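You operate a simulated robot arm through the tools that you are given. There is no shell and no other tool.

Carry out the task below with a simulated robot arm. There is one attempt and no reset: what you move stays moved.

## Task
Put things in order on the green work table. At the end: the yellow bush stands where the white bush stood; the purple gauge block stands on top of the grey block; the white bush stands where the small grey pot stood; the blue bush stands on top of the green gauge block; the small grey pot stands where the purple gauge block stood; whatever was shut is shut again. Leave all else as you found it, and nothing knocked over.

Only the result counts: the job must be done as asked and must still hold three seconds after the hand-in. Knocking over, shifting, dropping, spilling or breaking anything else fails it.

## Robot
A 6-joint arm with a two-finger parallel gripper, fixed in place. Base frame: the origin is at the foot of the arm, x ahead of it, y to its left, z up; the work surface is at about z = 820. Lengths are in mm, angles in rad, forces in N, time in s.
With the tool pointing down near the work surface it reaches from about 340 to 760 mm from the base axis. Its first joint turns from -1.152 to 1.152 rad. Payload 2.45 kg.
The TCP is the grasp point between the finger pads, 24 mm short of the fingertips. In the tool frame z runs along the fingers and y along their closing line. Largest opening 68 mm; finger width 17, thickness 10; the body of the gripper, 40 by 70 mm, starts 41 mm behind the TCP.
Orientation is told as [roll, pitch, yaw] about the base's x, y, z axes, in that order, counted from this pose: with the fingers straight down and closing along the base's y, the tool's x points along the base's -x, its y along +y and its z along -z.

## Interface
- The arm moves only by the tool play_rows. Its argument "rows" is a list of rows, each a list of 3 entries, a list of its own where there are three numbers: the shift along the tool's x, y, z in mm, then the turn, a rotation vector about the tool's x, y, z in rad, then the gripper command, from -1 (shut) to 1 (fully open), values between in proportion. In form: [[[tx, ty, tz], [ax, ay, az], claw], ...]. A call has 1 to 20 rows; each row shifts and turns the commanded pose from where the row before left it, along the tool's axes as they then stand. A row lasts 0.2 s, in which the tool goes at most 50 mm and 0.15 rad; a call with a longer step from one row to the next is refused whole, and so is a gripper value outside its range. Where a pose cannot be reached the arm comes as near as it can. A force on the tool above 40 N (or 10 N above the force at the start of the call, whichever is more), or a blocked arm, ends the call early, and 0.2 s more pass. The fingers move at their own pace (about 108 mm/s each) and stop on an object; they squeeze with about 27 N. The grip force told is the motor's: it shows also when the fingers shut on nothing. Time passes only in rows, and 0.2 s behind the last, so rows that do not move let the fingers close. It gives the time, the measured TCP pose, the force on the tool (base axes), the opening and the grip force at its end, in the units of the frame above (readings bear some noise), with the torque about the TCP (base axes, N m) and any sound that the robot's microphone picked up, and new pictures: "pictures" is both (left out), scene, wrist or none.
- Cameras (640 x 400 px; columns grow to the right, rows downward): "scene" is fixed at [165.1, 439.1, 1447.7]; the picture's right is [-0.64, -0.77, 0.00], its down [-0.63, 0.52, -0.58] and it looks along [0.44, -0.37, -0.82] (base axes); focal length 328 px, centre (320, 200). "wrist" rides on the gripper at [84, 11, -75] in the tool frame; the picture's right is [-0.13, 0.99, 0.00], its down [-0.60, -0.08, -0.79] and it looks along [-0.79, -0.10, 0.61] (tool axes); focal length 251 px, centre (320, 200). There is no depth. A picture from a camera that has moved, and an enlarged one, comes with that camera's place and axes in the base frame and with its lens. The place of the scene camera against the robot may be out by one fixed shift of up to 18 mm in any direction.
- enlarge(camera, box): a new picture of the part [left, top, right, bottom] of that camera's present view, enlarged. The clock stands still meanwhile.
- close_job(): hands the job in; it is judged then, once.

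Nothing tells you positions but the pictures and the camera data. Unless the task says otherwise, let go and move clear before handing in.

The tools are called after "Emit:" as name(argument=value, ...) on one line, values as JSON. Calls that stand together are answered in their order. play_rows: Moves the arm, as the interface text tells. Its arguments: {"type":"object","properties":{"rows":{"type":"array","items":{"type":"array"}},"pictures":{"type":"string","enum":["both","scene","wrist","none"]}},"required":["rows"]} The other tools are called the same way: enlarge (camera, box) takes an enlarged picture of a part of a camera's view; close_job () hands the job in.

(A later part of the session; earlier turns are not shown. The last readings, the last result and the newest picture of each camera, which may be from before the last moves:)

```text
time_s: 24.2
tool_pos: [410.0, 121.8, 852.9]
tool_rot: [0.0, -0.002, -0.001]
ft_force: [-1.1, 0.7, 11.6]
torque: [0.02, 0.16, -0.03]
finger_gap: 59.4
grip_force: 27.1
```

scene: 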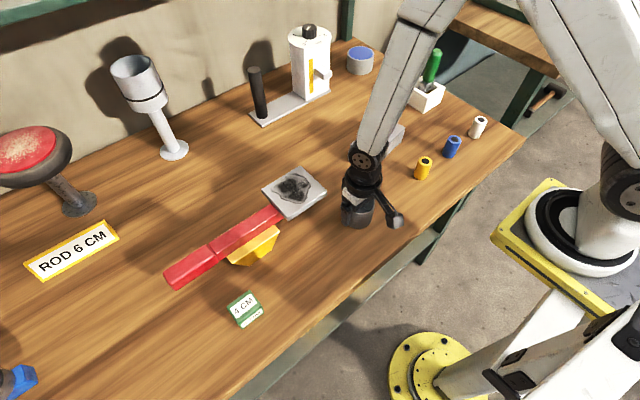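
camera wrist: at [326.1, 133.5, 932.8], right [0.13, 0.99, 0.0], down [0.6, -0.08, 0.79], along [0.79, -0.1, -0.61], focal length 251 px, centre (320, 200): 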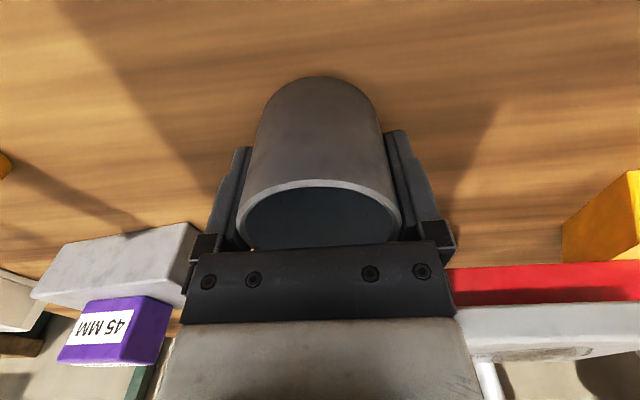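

The pot touches the table, so I'll release it and rise straight up.

Emit:
play_rows(rows=[[[0, 0, -0.5], [0, 0, 0], -1], [[0, 0, 0], [0, 0, 0], 1], [[0, 0, 0], [0, 0, 0], 1], [[0, 0, 0], [0, 0, 0], 1], [[0, 0, -10], [0, 0, 0], 1], [[0, 0, -25], [0, 0, 0], 1], [[0, 0, -40], [0, 0, 0], 1], [[0, 0, -45], [0, 0, 0], 1], [[0, 0, -30], [0, 0, 0], 1], [[0, 0, 0], [0, 0, 0], 1], [[0, 0, 0], [0, 0, 0], 1]], pictures="both")

Emit:
enlarge(camera="wrist", box=[240, 0, 400, 100])

```text
time_s: 26.6
tool_pos: [410.1, 123.1, 1001.1]
tool_rot: [0.0, 0.0, -0.001]
ft_force: [-1.0, 0.0, -0.6]
torque: [-0.01, 0.01, 0.01]
finger_gap: 67.9
grip_force: 0.1
camera wrist: at [326.2, 133.7, 1076.8], right [0.13, 0.99, 0.0], down [0.6, -0.08, 0.79], along [0.79, -0.1, -0.61], focal length 251 px, centre (320, 200)
```

scene: 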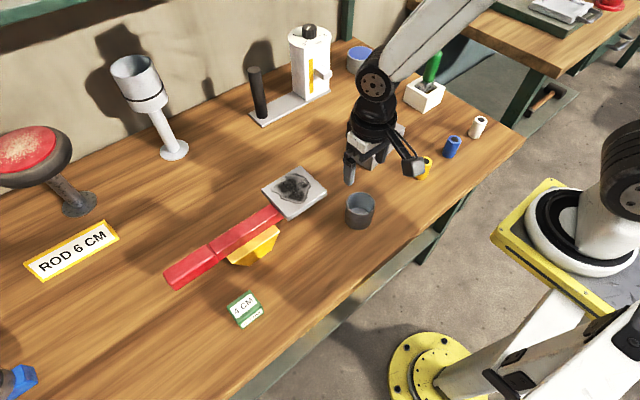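
wrist: 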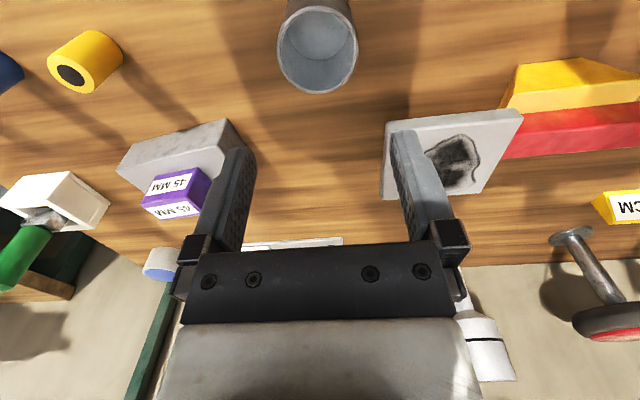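

```text
4.00 times, centred on (320, 50) of wrist
camera zoom: at [326.2, 133.7, 1076.8], right [0.13, 0.99, 0.0], down [0.6, -0.08, 0.79], along [0.79, -0.1, -0.61], focal length 1006 px, centre (320, 800)
```

zoom: 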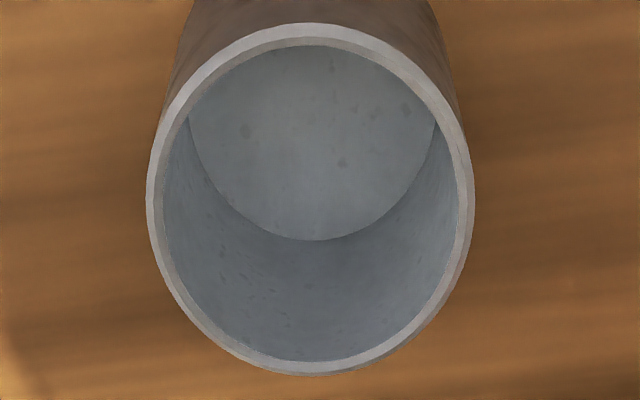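

The pot stands at the purple spot within about 2 mm. Next is the white bush, so I'll move above it near (397, -301).

Emit:
play_rows(rows=[[[1.4, -47.1, 0], [0, 0, 0], 1], [[1.4, -47.1, 0], [0, 0, 0], 1], [[1.4, -47.1, 0], [0, 0, 0], 1], [[1.4, -47.1, 0], [0, 0, 0], 1], [[1.4, -47.1, 0], [0, 0, 0], 1], [[1.4, -47.1, 0], [0, 0, 0], 1], [[1.4, -47.1, 0], [0, 0, 0], 1], [[1.4, -47.1, 0], [0, 0, 0], 1], [[1.4, -47.1, 0], [0, 0, 0], 1], [[0, 0, 20], [0, 0, 0], 1], [[0, 0, 0], [0, 0, 0], 1], [[0, 0, 0], [0, 0, 0], 1]], pictures="both")

Emit:
enlarge(camera="wrist", box=[240, 0, 400, 100])

Emit:
enlarge(camera="wrist", box=[340, 0, 580, 150])

```text
time_s: 29.2
tool_pos: [396.3, -302.1, 979.5]
tool_rot: [0.001, 0.001, 0.001]
ft_force: [0.7, -0.4, -0.2]
torque: [0.0, 0.0, -0.02]
finger_gap: 68.0
grip_force: 0.1
camera wrist: at [312.2, -289.5, 1055.9], right [0.13, 0.99, 0.0], down [0.6, -0.08, 0.79], along [0.79, -0.1, -0.61], focal length 251 px, centre (320, 200)
```

scene: 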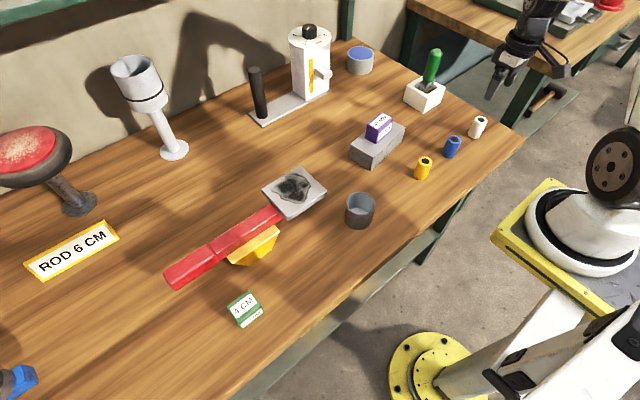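
wrist: 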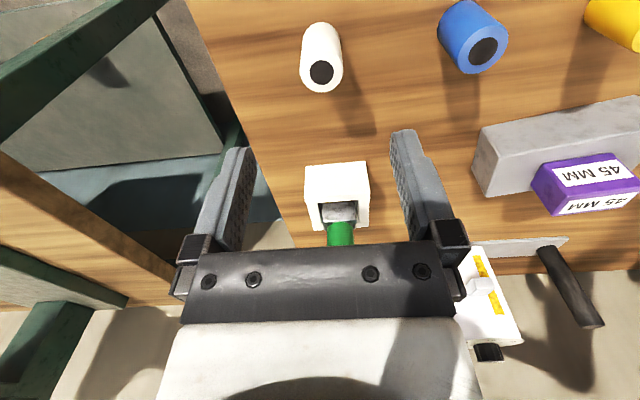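

```text
4.00 times, centred on (320, 50) of wrist
camera zoom: at [312.2, -289.5, 1055.9], right [0.13, 0.99, 0.0], down [0.6, -0.08, 0.79], along [0.79, -0.1, -0.61], focal length 1006 px, centre (320, 800)
```

zoom: 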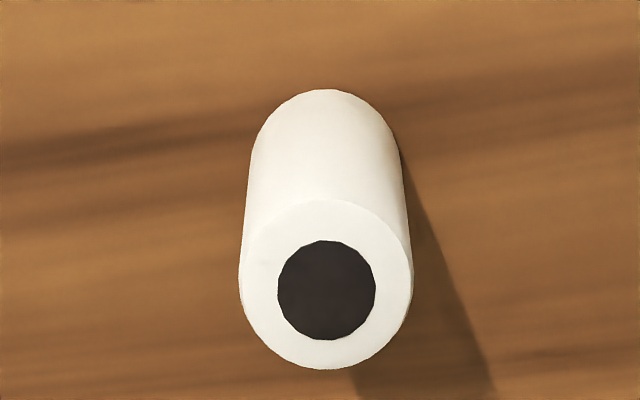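

```text
2.67 times, centred on (460, 75) of wrist
camera zoom: at [312.2, -289.5, 1055.9], right [0.13, 0.99, 0.0], down [0.6, -0.08, 0.79], along [0.79, -0.1, -0.61], focal length 670 px, centre (-53, 533)
```

zoom: 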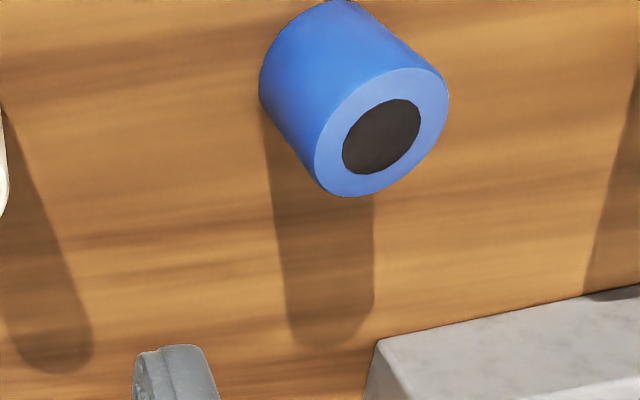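

The white bush is about 30 mm across and 50 mm tall, at (401.4, -299.3). I'll centre over it and descend to just above its top.

Emit:
play_rows(rows=[[[-5.2, 1.5, 30], [0, 0, 0], 1], [[0, 0, 35], [0, 0, 0], 1], [[0, 0, 10], [0, 0, 0], 1], [[0, 0, 0], [0, 0, 0], 1], [[0, 0, 0], [0, 0, 0], 1]], pictures="wrist")

Emit:
enlarge(camera="wrist", box=[200, 60, 440, 210])

```text
time_s: 30.4
tool_pos: [401.7, -301.4, 906.4]
tool_rot: [0.001, -0.001, 0.0]
ft_force: [-0.3, 0.2, 0.0]
torque: [0.04, 0.01, 0.06]
finger_gap: 68.0
grip_force: 0.0
camera wrist: at [317.3, -290.2, 981.4], right [0.13, 0.99, 0.0], down [0.6, -0.08, 0.79], along [0.79, -0.1, -0.61], focal length 251 px, centre (320, 200)
```

wrist: 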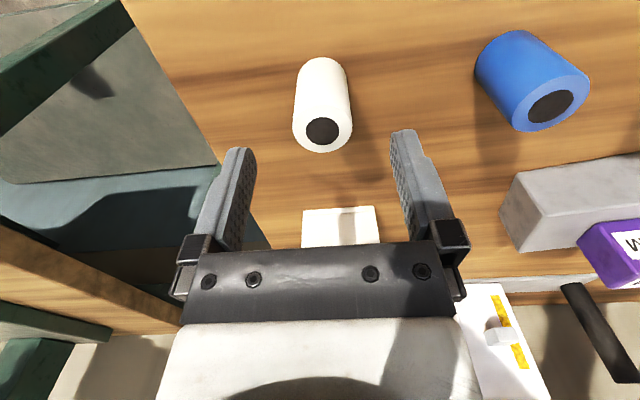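

```text
2.67 times, centred on (320, 135) of wrist
camera zoom: at [317.3, -290.2, 981.4], right [0.13, 0.99, 0.0], down [0.6, -0.08, 0.79], along [0.79, -0.1, -0.61], focal length 670 px, centre (320, 373)
```

zoom: 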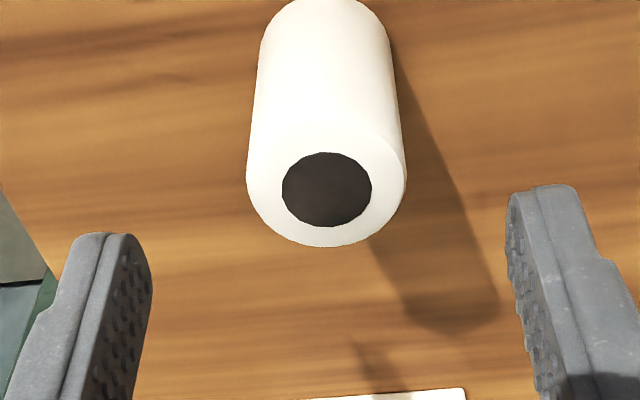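

It is nearly centred. I'll make a small y correction, descend and grip.

Emit:
play_rows(rows=[[[0, 1.3, 15], [0, 0, 0], 1], [[0, 0, 20], [0, 0, 0], 1], [[0, 0, 20], [0, 0, 0], 1], [[0, 0, 0], [0, 0, 0], 1], [[0, 0, 0], [0, 0, 0], 1]], pictures="wrist")

Emit:
enlarge(camera="wrist", box=[200, 60, 440, 260])

Emit:
play_rows(rows=[[[0, 0, 0], [0, 0, 0], 0.4], [[0, 0, 0], [0, 0, 0], -1], [[0, 0, 0], [0, 0, 0], -1], [[0, 0, 0], [0, 0, 0], -1]], pictures="wrist")

```text
time_s: 31.6
tool_pos: [402.2, -299.5, 850.4]
tool_rot: [-0.001, 0.001, 0.001]
ft_force: [-0.5, -0.7, 0.3]
torque: [-0.01, -0.04, 0.0]
finger_gap: 68.0
grip_force: 0.1
camera wrist: at [318.4, -289.2, 926.0], right [0.13, 0.99, 0.0], down [0.6, -0.08, 0.79], along [0.79, -0.1, -0.61], focal length 251 px, centre (320, 200)
```

wrist: 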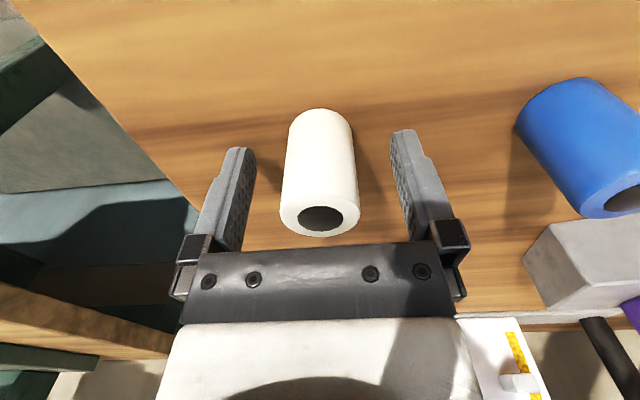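

```text
2.00 times, centred on (320, 160) of wrist
camera zoom: at [318.4, -289.2, 926.0], right [0.13, 0.99, 0.0], down [0.6, -0.08, 0.79], along [0.79, -0.1, -0.61], focal length 503 px, centre (320, 280)
```

zoom: 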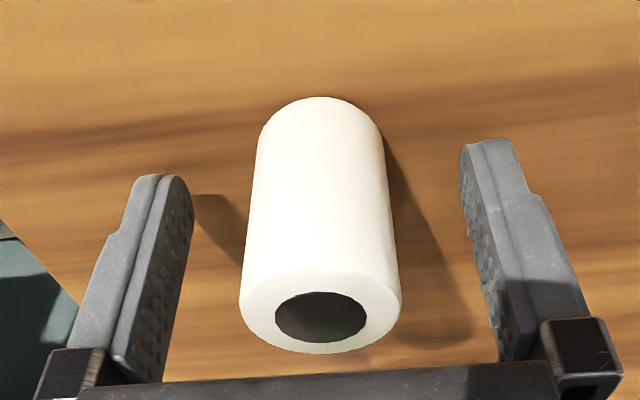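

```text
time_s: 32.6
tool_pos: [402.6, -300.7, 850.4]
tool_rot: [0.0, -0.001, 0.0]
ft_force: [0.1, 0.3, -0.1]
torque: [0.01, 0.01, 0.03]
finger_gap: 30.8
grip_force: 27.2
camera wrist: at [318.4, -289.2, 926.1], right [0.13, 0.99, 0.0], down [0.6, -0.08, 0.79], along [0.79, -0.1, -0.61], focal length 251 px, centre (320, 200)
```

wrist: 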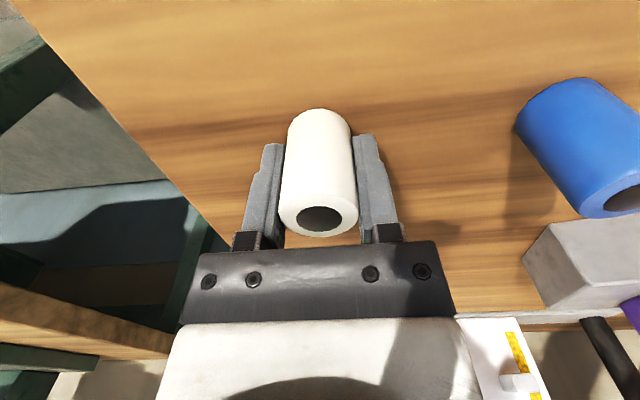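

Gripped with a 30.8 mm gap; the white spot is recorded as about (401.7, -300.1). I'll lift it high and carry it to above the old pot spot (662.5, 39.5).

Emit:
play_rows(rows=[[[0, 0, -10], [0, 0, 0], -1], [[0, 0, -40], [0, 0, 0], -1], [[0, 0, -45], [0, 0, 0], -1], [[0, 0, -45], [0, 0, 0], -1], [[0, 0, -20], [0, 0, 0], -1], [[-26.1, 34, 0], [0, 0, 0], -1], [[-26.1, 34, 0], [0, 0, 0], -1], [[-26.1, 34, 0], [0, 0, 0], -1], [[-26.1, 34, 0], [0, 0, 0], -1], [[-26.1, 34, 0], [0, 0, 0], -1], [[-26.1, 34, 0], [0, 0, 0], -1], [[-26.1, 34, 0], [0, 0, 0], -1], [[-26.1, 34, 0], [0, 0, 0], -1], [[-26.1, 34, 0], [0, 0, 0], -1], [[-25.9, 33.6, 0], [0, 0, 0], -1], [[0, 0, 40], [0, 0, 0], -1], [[0, 0, 40], [0, 0, 0], -1], [[0, 0, 0], [0, 0, 0], -1], [[0, 0, 0], [0, 0, 0], -1]], pictures="both")

```text
time_s: 36.6
tool_pos: [662.6, 40.5, 929.9]
tool_rot: [-0.001, 0.001, 0.0]
ft_force: [0.6, -0.4, -0.5]
torque: [-0.04, 0.0, 0.0]
finger_gap: 30.9
grip_force: 27.5
camera wrist: at [577.8, 51.5, 1005.5], right [0.13, 0.99, 0.0], down [0.6, -0.08, 0.79], along [0.79, -0.1, -0.61], focal length 251 px, centre (320, 200)
```

scene: 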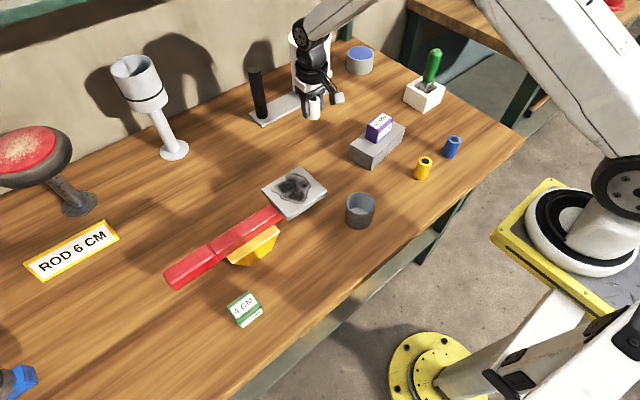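
wrist: 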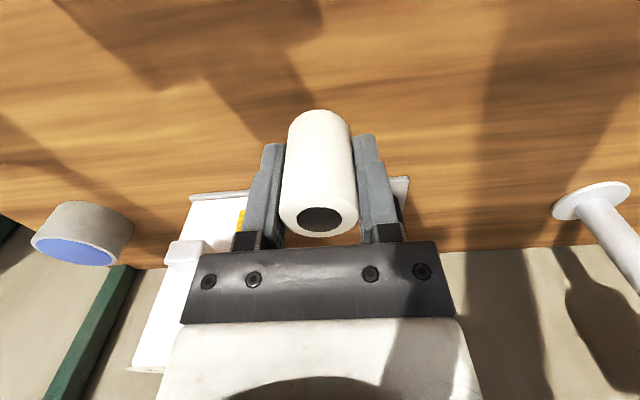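

I'm a millimetre off, so I'll correct and lower to just above the table.

Emit:
play_rows(rows=[[[-1.2, -1, 25], [0, 0, 0], -1], [[0, 0, 25], [0, 0, 0], -1], [[0, 0, 20], [0, 0, 0], -1], [[0, 0, 5], [0, 0, 0], -1], [[0, 0, 0], [0, 0, 0], -1]], pictures="both")

Emit:
enlarge(camera="scene", box=[272, 90, 368, 150])

```text
time_s: 37.8
tool_pos: [664.4, 39.2, 856.5]
tool_rot: [0.0, 0.001, 0.0]
ft_force: [0.1, 0.6, 0.1]
torque: [-0.02, -0.02, 0.01]
finger_gap: 30.7
grip_force: 26.8
camera wrist: at [579.8, 49.9, 931.6], right [0.13, 0.99, 0.0], down [0.6, -0.08, 0.79], along [0.79, -0.1, -0.61], focal length 251 px, centre (320, 200)
```

scene: 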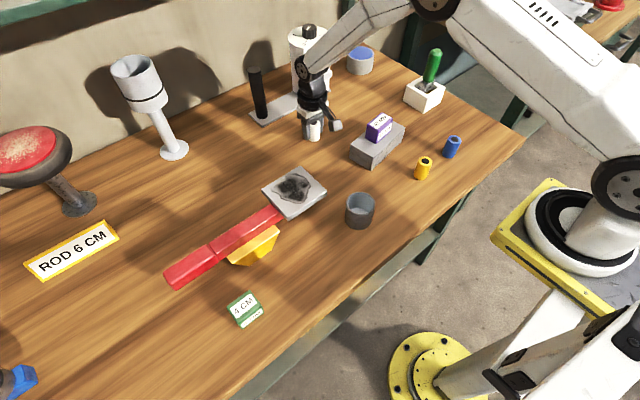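
wrist: 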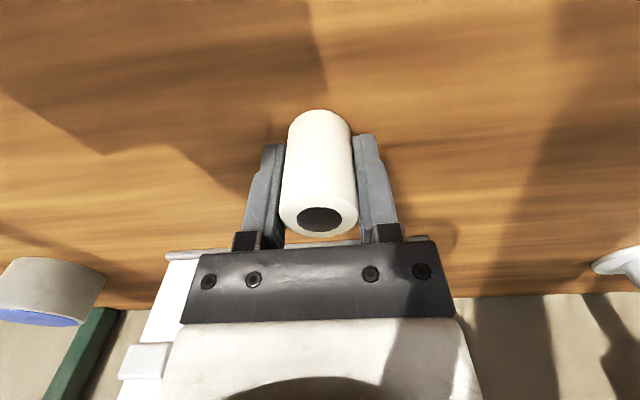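

```text
6.67 times, centred on (320, 120) of scene
camera zoom: at [165.1, 439.1, 1447.7], right [-0.64, -0.77, 0.0], down [-0.63, 0.52, -0.58], along [0.44, -0.37, -0.82], focal length 2185 px, centre (320, 733)
```

zoom: 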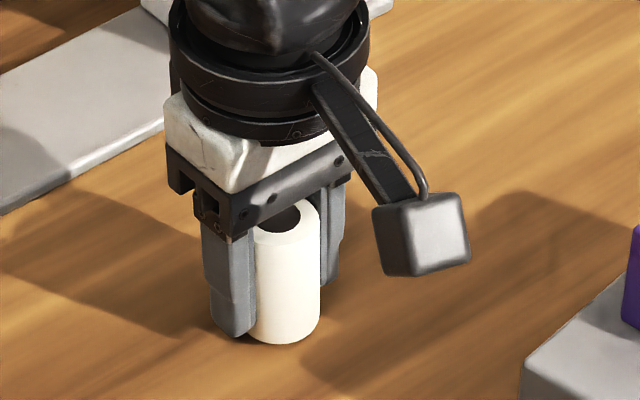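

The position is good. I'll lower the last few millimetres while watching the force.

Emit:
play_rows(rows=[[[0.4, 0.3, 3], [0, 0, 0], -1], [[0, 0, 1.5], [0, 0, 0], -1], [[0, 0, 0], [0, 0, 0], -1]], pictures="none")

Emit:
play_rows(rows=[[[0, 0, 1], [0, 0, 0], -1], [[0, 0, 0], [0, 0, 0], -1]], pictures="none")

```text
time_s: 38.6
tool_pos: [663.5, 39.0, 852.1]
tool_rot: [0.0, 0.001, 0.0]
ft_force: [-0.3, 0.2, 0.2]
torque: [0.01, -0.01, 0.02]
finger_gap: 31.0
grip_force: 26.9
```

```text
time_s: 39.2
tool_pos: [663.8, 39.4, 851.2]
tool_rot: [0.0, -0.001, 0.001]
ft_force: [-0.5, -0.2, -0.3]
torque: [0.03, -0.01, -0.04]
finger_gap: 30.8
grip_force: 27.1
```

Emit:
play_rows(rows=[[[0, 0, 1], [0, 0, 0], -1], [[0, 0, 0], [0, 0, 0], -1]], pictures="none")

```text
time_s: 39.8
tool_pos: [663.6, 39.5, 851.5]
tool_rot: [-0.001, 0.0, -0.001]
ft_force: [-1.1, -0.3, 3.8]
torque: [0.0, 0.04, -0.02]
finger_gap: 30.7
grip_force: 27.2
```

Light contact felt, so I'll release and rise.

Emit:
play_rows(rows=[[[0, 0, 0], [0, 0, 0], 0.2], [[0, 0, 0], [0, 0, 0], 0.6], [[0, 0, 0], [0, 0, 0], 1], [[0, 0, 0], [0, 0, 0], 1], [[0, 0, -10], [0, 0, 0], 1], [[0, 0, -35], [0, 0, 0], 1], [[0, 0, -45], [0, 0, 0], 1], [[0, 0, -45], [0, 0, 0], 1], [[0, 0, -25], [0, 0, 0], 1], [[0, 0, 0], [0, 0, 0], 1], [[0, 0, 0], [0, 0, 0], 1]], pictures="both")

Emit:
enlarge(camera="wrist", box=[240, 20, 400, 120])

Emit:
enlarge(camera="scene", box=[272, 90, 464, 210])

```text
time_s: 42.2
tool_pos: [662.5, 39.0, 1011.8]
tool_rot: [0.0, 0.002, 0.0]
ft_force: [-0.4, -0.3, 0.1]
torque: [-0.02, 0.0, -0.02]
finger_gap: 68.1
grip_force: 0.0
camera wrist: at [578.6, 50.1, 1087.4], right [0.13, 0.99, 0.0], down [0.6, -0.08, 0.79], along [0.79, -0.1, -0.61], focal length 251 px, centre (320, 200)
```

scene: 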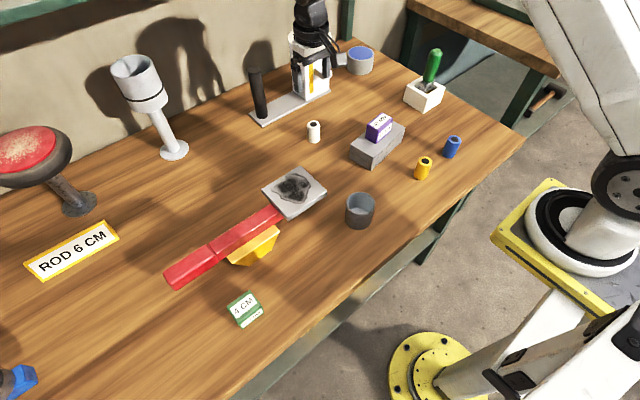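
wrist: 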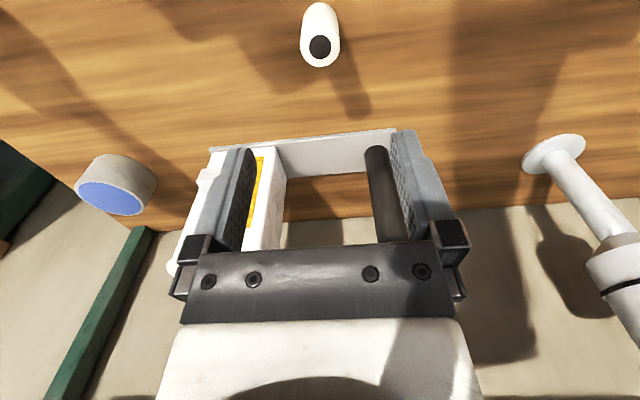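

```text
4.00 times, centred on (320, 70) of wrist
camera zoom: at [578.6, 50.1, 1087.4], right [0.13, 0.99, 0.0], down [0.6, -0.08, 0.79], along [0.79, -0.1, -0.61], focal length 1006 px, centre (320, 720)
```

zoom: 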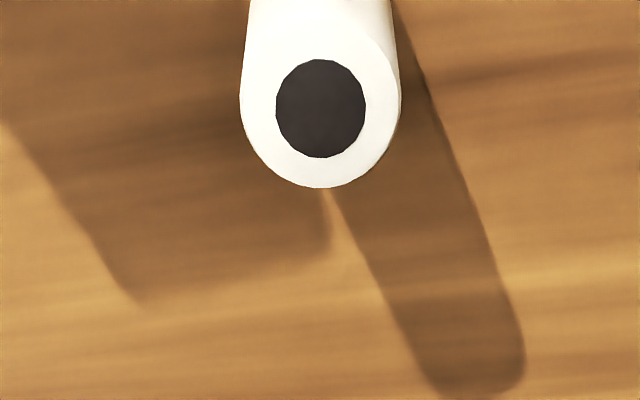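

```text
3.33 times, centred on (368, 150) of scene
camera zoom: at [165.1, 439.1, 1447.7], right [-0.64, -0.77, 0.0], down [-0.63, 0.52, -0.58], along [0.44, -0.37, -0.82], focal length 1092 px, centre (160, 367)
```

zoom: 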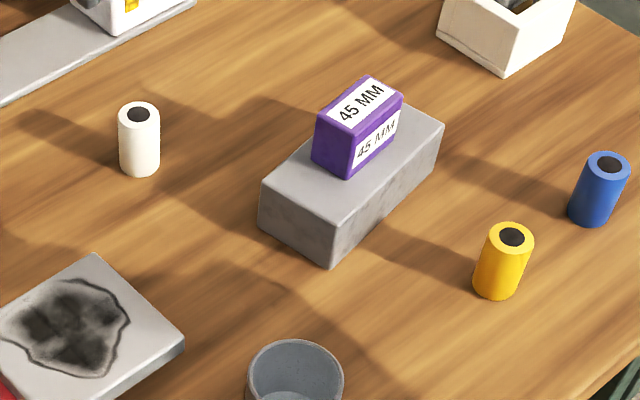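

The white bush is in place. Next, the yellow bush near (401, -78).

Emit:
play_rows(rows=[[[37.3, -16.7, 0], [0, 0, 0], 1], [[37.3, -16.7, 0], [0, 0, 0], 1], [[37.3, -16.7, 0], [0, 0, 0], 1], [[37.3, -16.7, 0], [0, 0, 0], 1], [[37.3, -16.7, 0], [0, 0, 0], 1], [[37.3, -16.7, 0], [0, 0, 0], 1], [[37.3, -16.7, 0], [0, 0, 0], 1], [[0, 0, 35], [0, 0, 0], 1], [[0, 0, 0], [0, 0, 0], 1], [[0, 0, 0], [0, 0, 0], 1]], pictures="both")

Emit:
enlarge(camera="wrist", box=[240, 0, 400, 100])

```text
time_s: 44.4
tool_pos: [401.6, -77.1, 972.1]
tool_rot: [0.0, 0.0, 0.001]
ft_force: [1.0, 0.5, -0.9]
torque: [0.01, 0.01, -0.02]
finger_gap: 68.2
grip_force: 0.1
camera wrist: at [316.6, -65.1, 1048.0], right [0.13, 0.99, 0.0], down [0.6, -0.08, 0.79], along [0.79, -0.1, -0.61], focal length 251 px, centre (320, 200)
```

scene: 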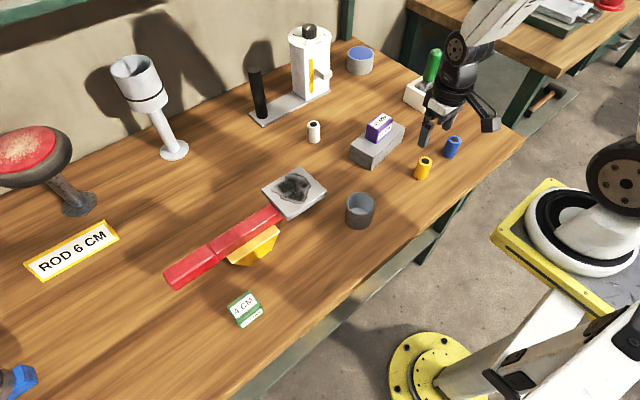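
wrist: 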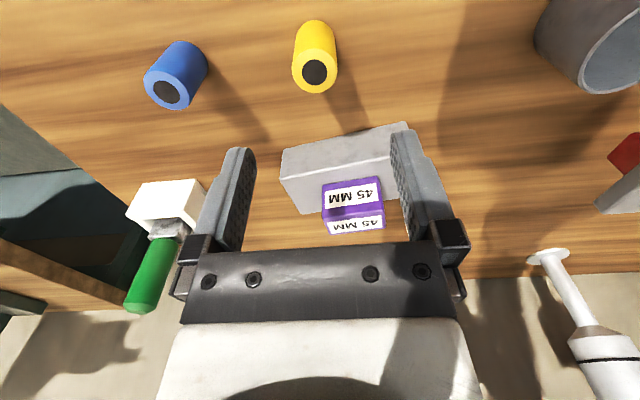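

```text
4.00 times, centred on (320, 50) of wrist
camera zoom: at [316.6, -65.1, 1048.0], right [0.13, 0.99, 0.0], down [0.6, -0.08, 0.79], along [0.79, -0.1, -0.61], focal length 1006 px, centre (320, 800)
```

zoom: 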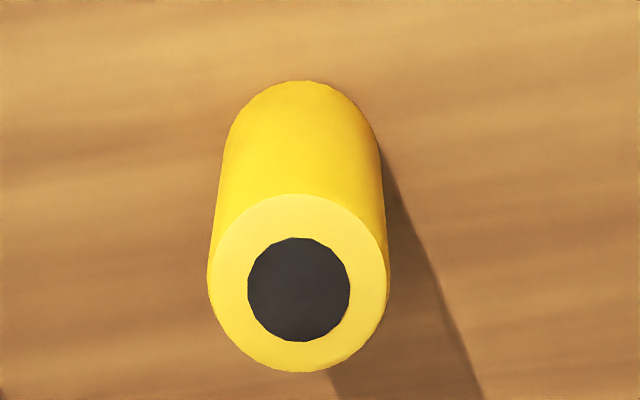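

The yellow bush is at about (401.5, -79.4). I'll centre over it and descend to check.

Emit:
play_rows(rows=[[[-0.7, -3.2, 30], [0, 0, 0], 1], [[0, 0, 35], [0, 0, 0], 1], [[0, 0, 0], [0, 0, 0], 1], [[0, 0, 0], [0, 0, 0], 1]], pictures="wrist")

Emit:
enlarge(camera="wrist", box=[200, 60, 440, 210])

```text
time_s: 45.4
tool_pos: [401.9, -81.5, 908.4]
tool_rot: [0.0, 0.0, 0.0]
ft_force: [-0.5, -0.3, -0.1]
torque: [-0.01, 0.02, 0.0]
finger_gap: 68.0
grip_force: 0.0
camera wrist: at [317.5, -68.8, 984.6], right [0.13, 0.99, 0.0], down [0.6, -0.08, 0.79], along [0.79, -0.1, -0.61], focal length 251 px, centre (320, 200)
```

wrist: 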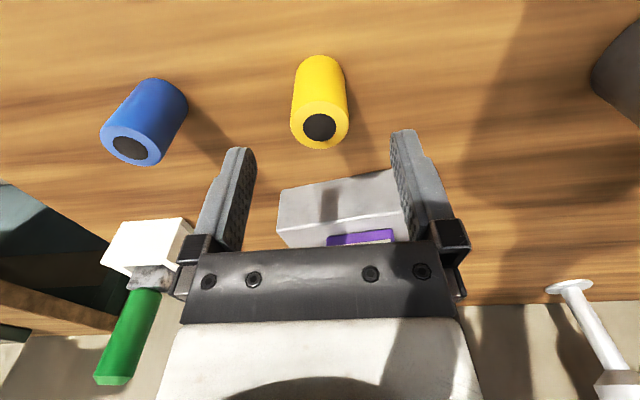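

```text
2.67 times, centred on (320, 135) of wrist
camera zoom: at [317.5, -68.8, 984.6], right [0.13, 0.99, 0.0], down [0.6, -0.08, 0.79], along [0.79, -0.1, -0.61], focal length 670 px, centre (320, 373)
```

zoom: 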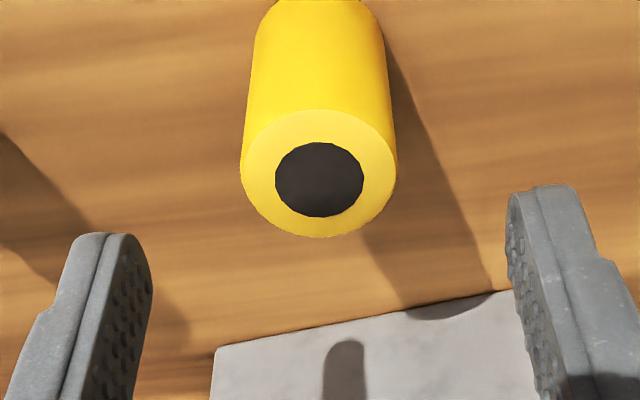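

It is centred, so I'll descend and grip.

Emit:
play_rows(rows=[[[0, 0, 18], [0, 0, 0], 1], [[0, 0, 20], [0, 0, 0], 1], [[0, 0, 20], [0, 0, 0], 1], [[0, 0, 0], [0, 0, 0], 1], [[0, 0, 0], [0, 0, 0], 0.4], [[0, 0, 0], [0, 0, 0], -1], [[0, 0, 0], [0, 0, 0], -1], [[0, 0, 0], [0, 0, 0], -1]], pictures="wrist")

```text
time_s: 47.2
tool_pos: [403.2, -79.6, 852.2]
tool_rot: [0.0, 0.002, -0.001]
ft_force: [0.9, 0.3, -0.7]
torque: [-0.02, 0.02, -0.03]
finger_gap: 30.8
grip_force: 27.0
camera wrist: at [318.8, -69.6, 927.3], right [0.13, 0.99, 0.0], down [0.6, -0.08, 0.79], along [0.79, -0.1, -0.61], focal length 251 px, centre (320, 200)
```

wrist: 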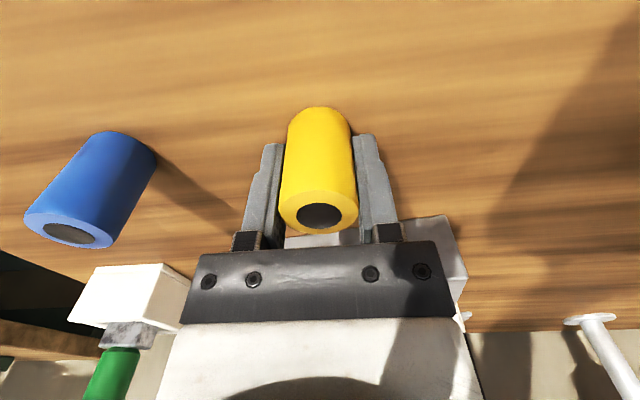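

Gripped. I'll lift it, carry it over to the white spot (401.7, -300.1) and stop above it.

Emit:
play_rows(rows=[[[0, 0, -10], [0, 0, 0], -1], [[0, 0, -40], [0, 0, 0], -1], [[0, 0, -45], [0, 0, 0], -1], [[0, 0, -45], [0, 0, 0], -1], [[0, -44, 0], [0, 0, 0], -1], [[0, -44, 0], [0, 0, 0], -1], [[0, -44, 0], [0, 0, 0], -1], [[0, -44, 0], [0, 0, 0], -1], [[0, -44, 0], [0, 0, 0], -1], [[0, 0, 35], [0, 0, 0], -1], [[0, 0, 35], [0, 0, 0], -1], [[0, 0, 0], [0, 0, 0], -1], [[0, 0, 0], [0, 0, 0], -1]], pictures="both")

```text
time_s: 50.0
tool_pos: [402.1, -302.1, 921.2]
tool_rot: [0.0, 0.0, 0.0]
ft_force: [-0.2, -1.1, -0.2]
torque: [0.0, 0.02, 0.0]
finger_gap: 30.9
grip_force: 27.4
camera wrist: at [318.7, -290.8, 996.8], right [0.13, 0.99, 0.0], down [0.6, -0.08, 0.79], along [0.79, -0.1, -0.61], focal length 251 px, centre (320, 200)
```

scene: 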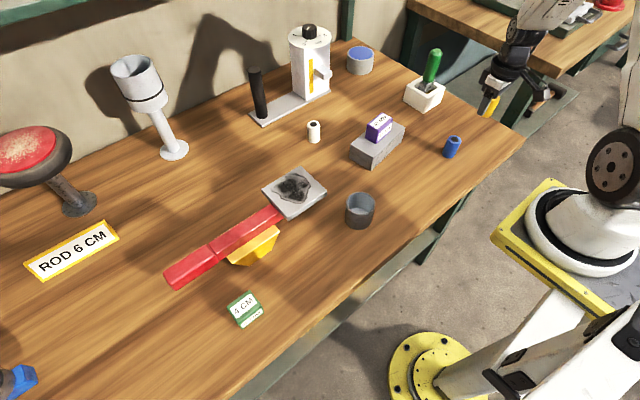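
wrist: 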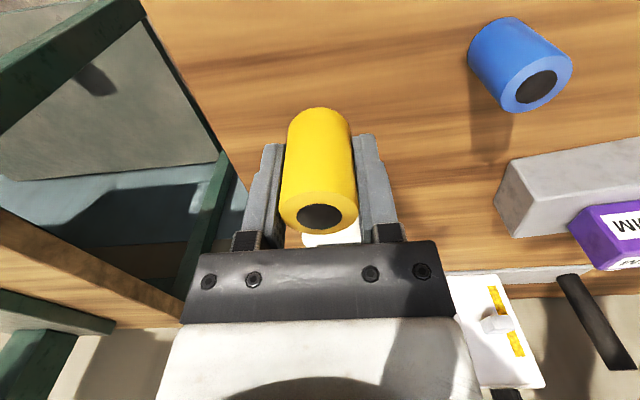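

I'm 1.8 mm too far right, so I'll correct that and lower.

Emit:
play_rows(rows=[[[0, 1.7, 25], [0, 0, 0], -1], [[0, 0, 25], [0, 0, 0], -1], [[0, 0, 13], [0, 0, 0], -1], [[0, 0, 0], [0, 0, 0], -1], [[0, 0, 0], [0, 0, 0], -1]], pictures="both")

```text
time_s: 51.2
tool_pos: [402.7, -301.2, 859.8]
tool_rot: [-0.001, -0.001, -0.001]
ft_force: [0.1, -1.1, 0.0]
torque: [0.01, 0.03, -0.03]
finger_gap: 30.9
grip_force: 27.0
camera wrist: at [319.8, -289.2, 935.2], right [0.13, 0.99, 0.0], down [0.6, -0.08, 0.79], along [0.79, -0.1, -0.61], focal length 251 px, centre (320, 200)
```

scene: 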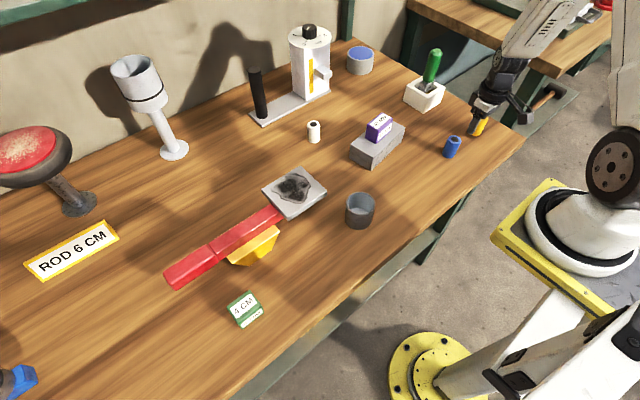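
wrist: 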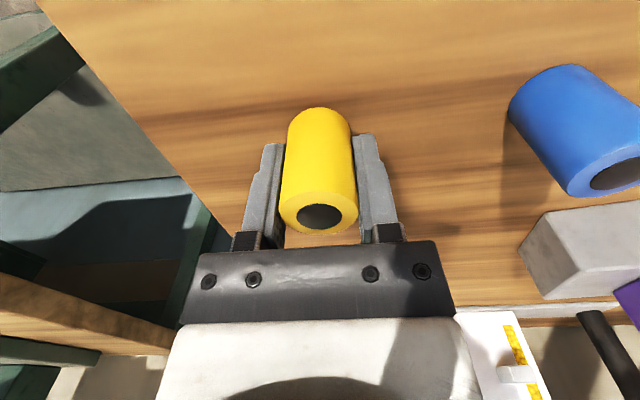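

The position is good. I'll lower the remaining 8 mm carefully.

Emit:
play_rows(rows=[[[0.6, 0.4, 4], [0, 0, 0], -1], [[0, 0, 2], [0, 0, 0], -1], [[0, 0, 0], [0, 0, 0], -1]], pictures="none")

Emit:
play_rows(rows=[[[0, 0, 1], [0, 0, 0], -1], [[0, 0, 0], [0, 0, 0], -1]], pictures="none")

```text
time_s: 52.0
tool_pos: [403.8, -299.6, 854.3]
tool_rot: [0.0, -0.001, 0.0]
ft_force: [0.5, 0.0, -0.4]
torque: [0.01, -0.03, 0.01]
finger_gap: 30.8
grip_force: 26.9
```

```text
time_s: 52.6
tool_pos: [401.6, -299.9, 852.3]
tool_rot: [0.0, 0.0, 0.0]
ft_force: [-0.1, -0.3, -0.3]
torque: [0.02, 0.01, -0.01]
finger_gap: 30.8
grip_force: 27.0
```

Emit:
play_rows(rows=[[[0, 0, 1], [0, 0, 0], -1], [[0, 0, 0], [0, 0, 0], -1]], pictures="none")

```text
time_s: 53.2
tool_pos: [403.4, -299.5, 852.0]
tool_rot: [-0.001, 0.001, 0.0]
ft_force: [0.1, 0.4, 2.6]
torque: [0.04, -0.01, -0.01]
finger_gap: 30.9
grip_force: 27.3
```

Emit:
play_rows(rows=[[[0, 0, 0.4], [0, 0, 0], -1], [[0, 0, 0], [0, 0, 0], -1]], pictures="none")

```text
time_s: 53.8
tool_pos: [401.9, -300.6, 851.4]
tool_rot: [-0.001, -0.001, -0.001]
ft_force: [-0.4, 1.6, 9.7]
torque: [0.05, 0.07, -0.01]
finger_gap: 30.8
grip_force: 27.0
```

Contact is confirmed at 9.7 N. I'll release and rise.

Emit:
play_rows(rows=[[[0, 0, -0.3], [0, 0, 0], -1], [[0, 0, 0], [0, 0, 0], 0.2], [[0, 0, 0], [0, 0, 0], 0.6], [[0, 0, 0], [0, 0, 0], 1], [[0, 0, 0], [0, 0, 0], 1], [[0, 0, -10], [0, 0, 0], 1], [[0, 0, -35], [0, 0, 0], 1], [[0, 0, -45], [0, 0, 0], 1], [[0, 0, -40], [0, 0, 0], 1], [[0, 0, 0], [0, 0, 0], 1], [[0, 0, 0], [0, 0, 0], 1]], pictures="both")

Emit:
enlarge(camera="wrist", box=[240, 0, 400, 100])

```text
time_s: 56.2
tool_pos: [401.7, -298.3, 980.3]
tool_rot: [-0.001, -0.001, 0.001]
ft_force: [0.2, -0.3, -0.6]
torque: [0.01, 0.02, -0.01]
finger_gap: 68.0
grip_force: 0.0
camera wrist: at [317.5, -286.1, 1056.4], right [0.13, 0.99, 0.0], down [0.6, -0.08, 0.79], along [0.79, -0.1, -0.61], focal length 251 px, centre (320, 200)
```

scene: 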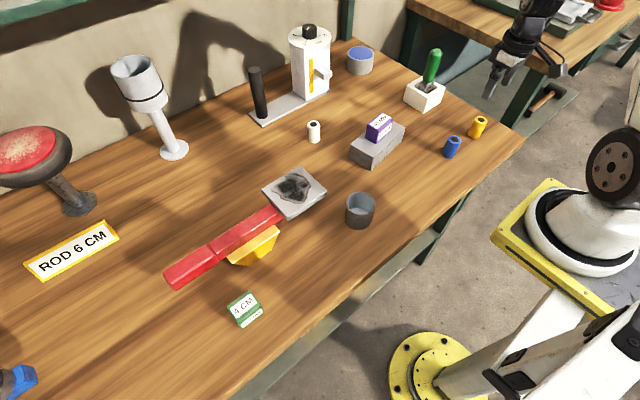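
wrist: 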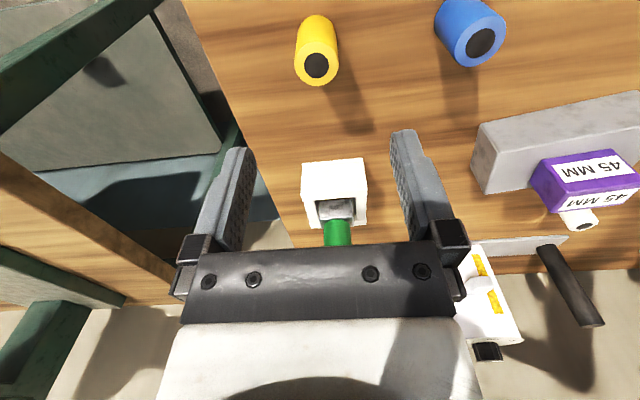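

```text
4.00 times, centred on (320, 50) of wrist
camera zoom: at [317.5, -286.1, 1056.4], right [0.13, 0.99, 0.0], down [0.6, -0.08, 0.79], along [0.79, -0.1, -0.61], focal length 1006 px, centre (320, 800)
```

zoom: 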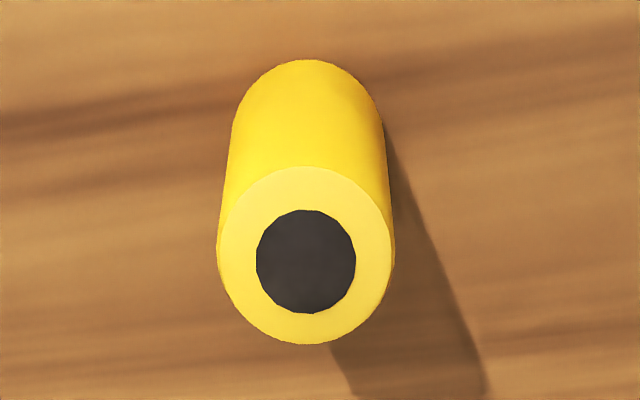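

Yellow stands at the white spot within a millimetre. Now the blue bush near (402, -190).

Emit:
play_rows(rows=[[[0, 36, 0], [0, 0, 0], 1], [[0, 36, 0], [0, 0, 0], 1], [[0, 36, 0], [0, 0, 0], 1], [[0, 0, 0], [0, 0, 0], 1], [[0, 0, 0], [0, 0, 0], 1]], pictures="wrist")

Emit:
enlarge(camera="wrist", box=[240, 0, 400, 100])

```text
time_s: 57.4
tool_pos: [405.5, -191.5, 982.9]
tool_rot: [-0.001, 0.001, -0.001]
ft_force: [0.3, 0.1, 0.1]
torque: [-0.05, -0.02, -0.01]
finger_gap: 68.2
grip_force: 0.1
camera wrist: at [320.0, -178.9, 1057.8], right [0.13, 0.99, 0.0], down [0.6, -0.08, 0.79], along [0.79, -0.1, -0.61], focal length 251 px, centre (320, 200)
```

wrist: 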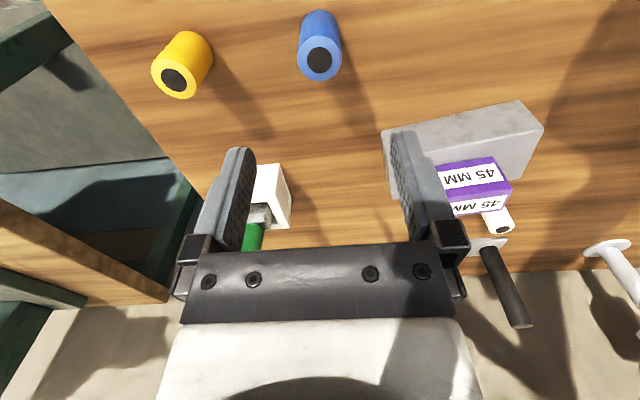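

```text
4.00 times, centred on (320, 50) of wrist
camera zoom: at [320.0, -178.9, 1057.8], right [0.13, 0.99, 0.0], down [0.6, -0.08, 0.79], along [0.79, -0.1, -0.61], focal length 1006 px, centre (320, 800)
```

zoom: 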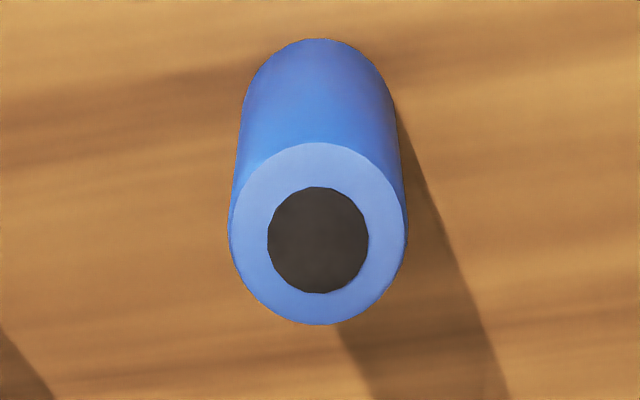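

Blue needs about a 2.4 mm shift towards the base. I'll descend over it and check.

Emit:
play_rows(rows=[[[2.4, 0, 35], [0, 0, 0], 1], [[0, 0, 40], [0, 0, 0], 1], [[0, 0, 0], [0, 0, 0], 1], [[0, 0, 0], [0, 0, 0], 1]], pictures="wrist")

Emit:
enlarge(camera="wrist", box=[200, 60, 440, 210])

```text
time_s: 58.4
tool_pos: [400.3, -191.6, 907.1]
tool_rot: [-0.001, 0.0, 0.0]
ft_force: [-0.1, 0.1, -0.4]
torque: [0.03, 0.01, -0.03]
finger_gap: 68.0
grip_force: 0.0
camera wrist: at [315.7, -180.0, 982.7], right [0.13, 0.99, 0.0], down [0.6, -0.08, 0.79], along [0.79, -0.1, -0.61], focal length 251 px, centre (320, 200)
```

wrist: 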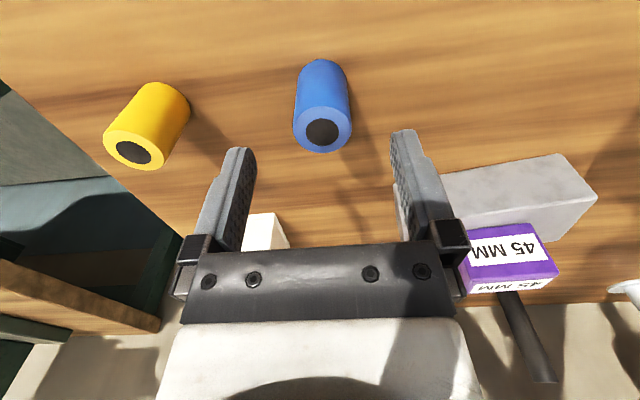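

```text
2.67 times, centred on (320, 135) of wrist
camera zoom: at [315.7, -180.0, 982.7], right [0.13, 0.99, 0.0], down [0.6, -0.08, 0.79], along [0.79, -0.1, -0.61], focal length 670 px, centre (320, 373)
```

zoom: 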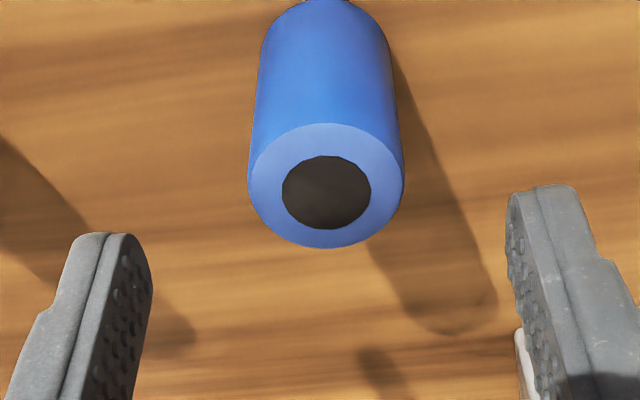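

I'll make a slight correction of +1.7 mm in x and +1 mm in y, then descend and grip.

Emit:
play_rows(rows=[[[-1.7, 1.0, 17], [0, 0, 0], 1], [[0, 0, 20], [0, 0, 0], 1], [[0, 0, 19], [0, 0, 0], 1], [[0, 0, 0], [0, 0, 0], 1], [[0, 0, 0], [0, 0, 0], 0.4], [[0, 0, 0], [0, 0, 0], -1], [[0, 0, 0], [0, 0, 0], -1], [[0, 0, 0], [0, 0, 0], -1]], pictures="wrist")

```text
time_s: 60.2
tool_pos: [402.9, -189.6, 851.1]
tool_rot: [-0.001, 0.0, 0.0]
ft_force: [-0.1, 0.2, -0.4]
torque: [0.02, -0.01, 0.0]
finger_gap: 30.8
grip_force: 27.5
camera wrist: at [317.9, -178.9, 925.7], right [0.13, 0.99, 0.0], down [0.6, -0.08, 0.79], along [0.79, -0.1, -0.61], focal length 251 px, centre (320, 200)
```

wrist: 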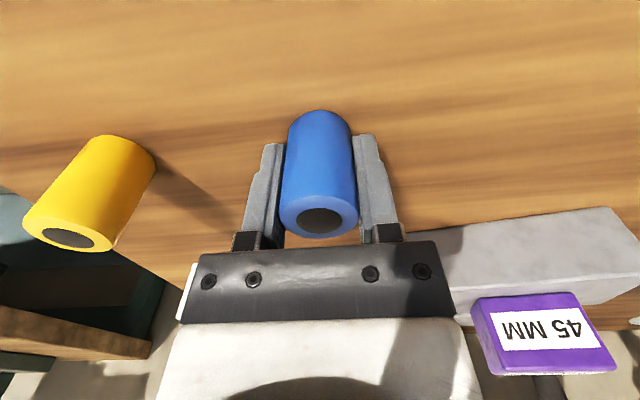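

Blue is gripped. I'll lift it and carry it at height towards the green gauge block near (392, 426), stopping short to look.

Emit:
play_rows(rows=[[[0, 0, -10], [0, 0, 0], -1], [[0, 0, -40], [0, 0, 0], -1], [[0, 0, -45], [0, 0, 0], -1], [[0, 0, -45], [0, 0, 0], -1], [[0, 0, -10], [0, 0, 0], -1], [[1.3, 43, 0], [0, 0, 0], -1], [[1.3, 43, 0], [0, 0, 0], -1], [[1.3, 43, 0], [0, 0, 0], -1], [[1.3, 43, 0], [0, 0, 0], -1], [[1.3, 43, 0], [0, 0, 0], -1], [[1.3, 43, 0], [0, 0, 0], -1], [[1.3, 43, 0], [0, 0, 0], -1], [[1.3, 43, 0], [0, 0, 0], -1], [[1.3, 43, 0], [0, 0, 0], -1], [[1.3, 43, 0], [0, 0, 0], -1], [[1.3, 43, 0], [0, 0, 0], -1], [[1.3, 43, 0], [0, 0, 0], -1], [[1.3, 43, 0], [0, 0, 0], -1], [[0, 0, 0], [0, 0, 0], -1], [[0, 0, 0], [0, 0, 0], -1]], pictures="both")

Emit:
enlarge(camera="wrist", box=[320, 0, 480, 100])

Emit:
enlarge(camera="scene", box=[200, 260, 296, 320])

```text
time_s: 64.4
tool_pos: [385.5, 368.2, 1000.9]
tool_rot: [0.0, 0.0, -0.001]
ft_force: [-0.2, -0.3, -0.4]
torque: [-0.02, 0.03, 0.0]
finger_gap: 30.9
grip_force: 26.8
camera wrist: at [301.2, 378.4, 1075.7], right [0.13, 0.99, 0.0], down [0.6, -0.08, 0.79], along [0.79, -0.1, -0.61], focal length 251 px, centre (320, 200)
```

scene: 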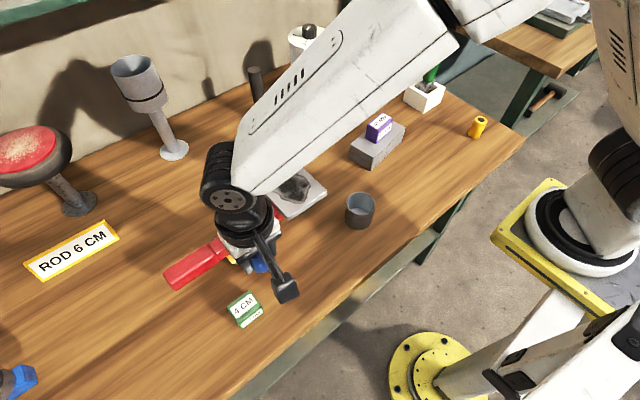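
wrist: 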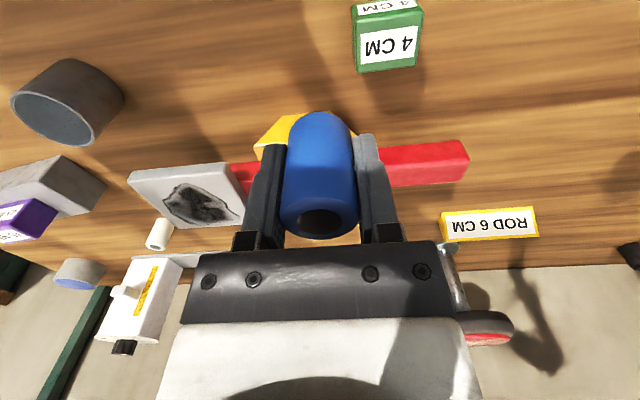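

```text
4.00 times, centred on (400, 50) of wrist
camera zoom: at [301.2, 378.4, 1075.7], right [0.13, 0.99, 0.0], down [0.6, -0.08, 0.79], along [0.79, -0.1, -0.61], focal length 1006 px, centre (0, 800)
```

zoom: 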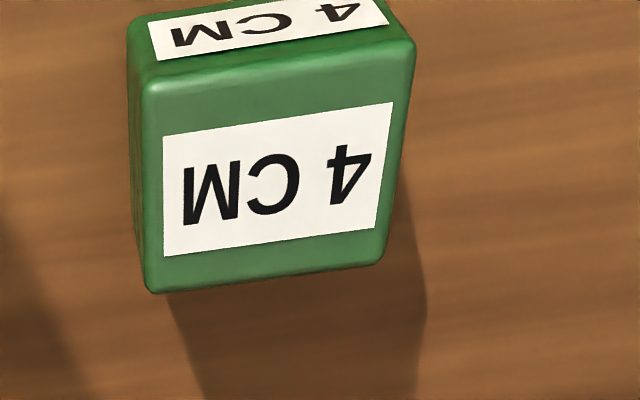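

```text
6.67 times, centred on (248, 290) of scene
camera zoom: at [165.1, 439.1, 1447.7], right [-0.64, -0.77, 0.0], down [-0.63, 0.52, -0.58], along [0.44, -0.37, -0.82], focal length 2185 px, centre (800, -400)
```

zoom: 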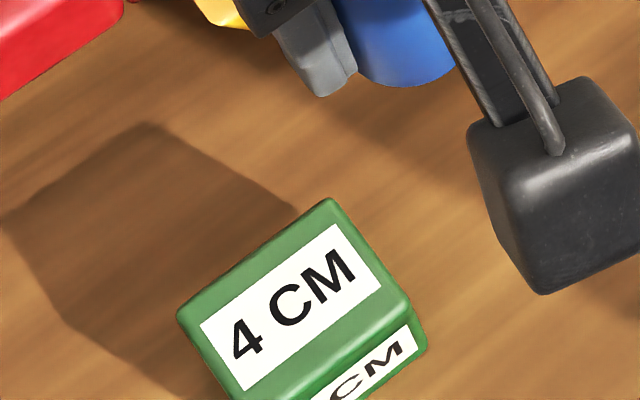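

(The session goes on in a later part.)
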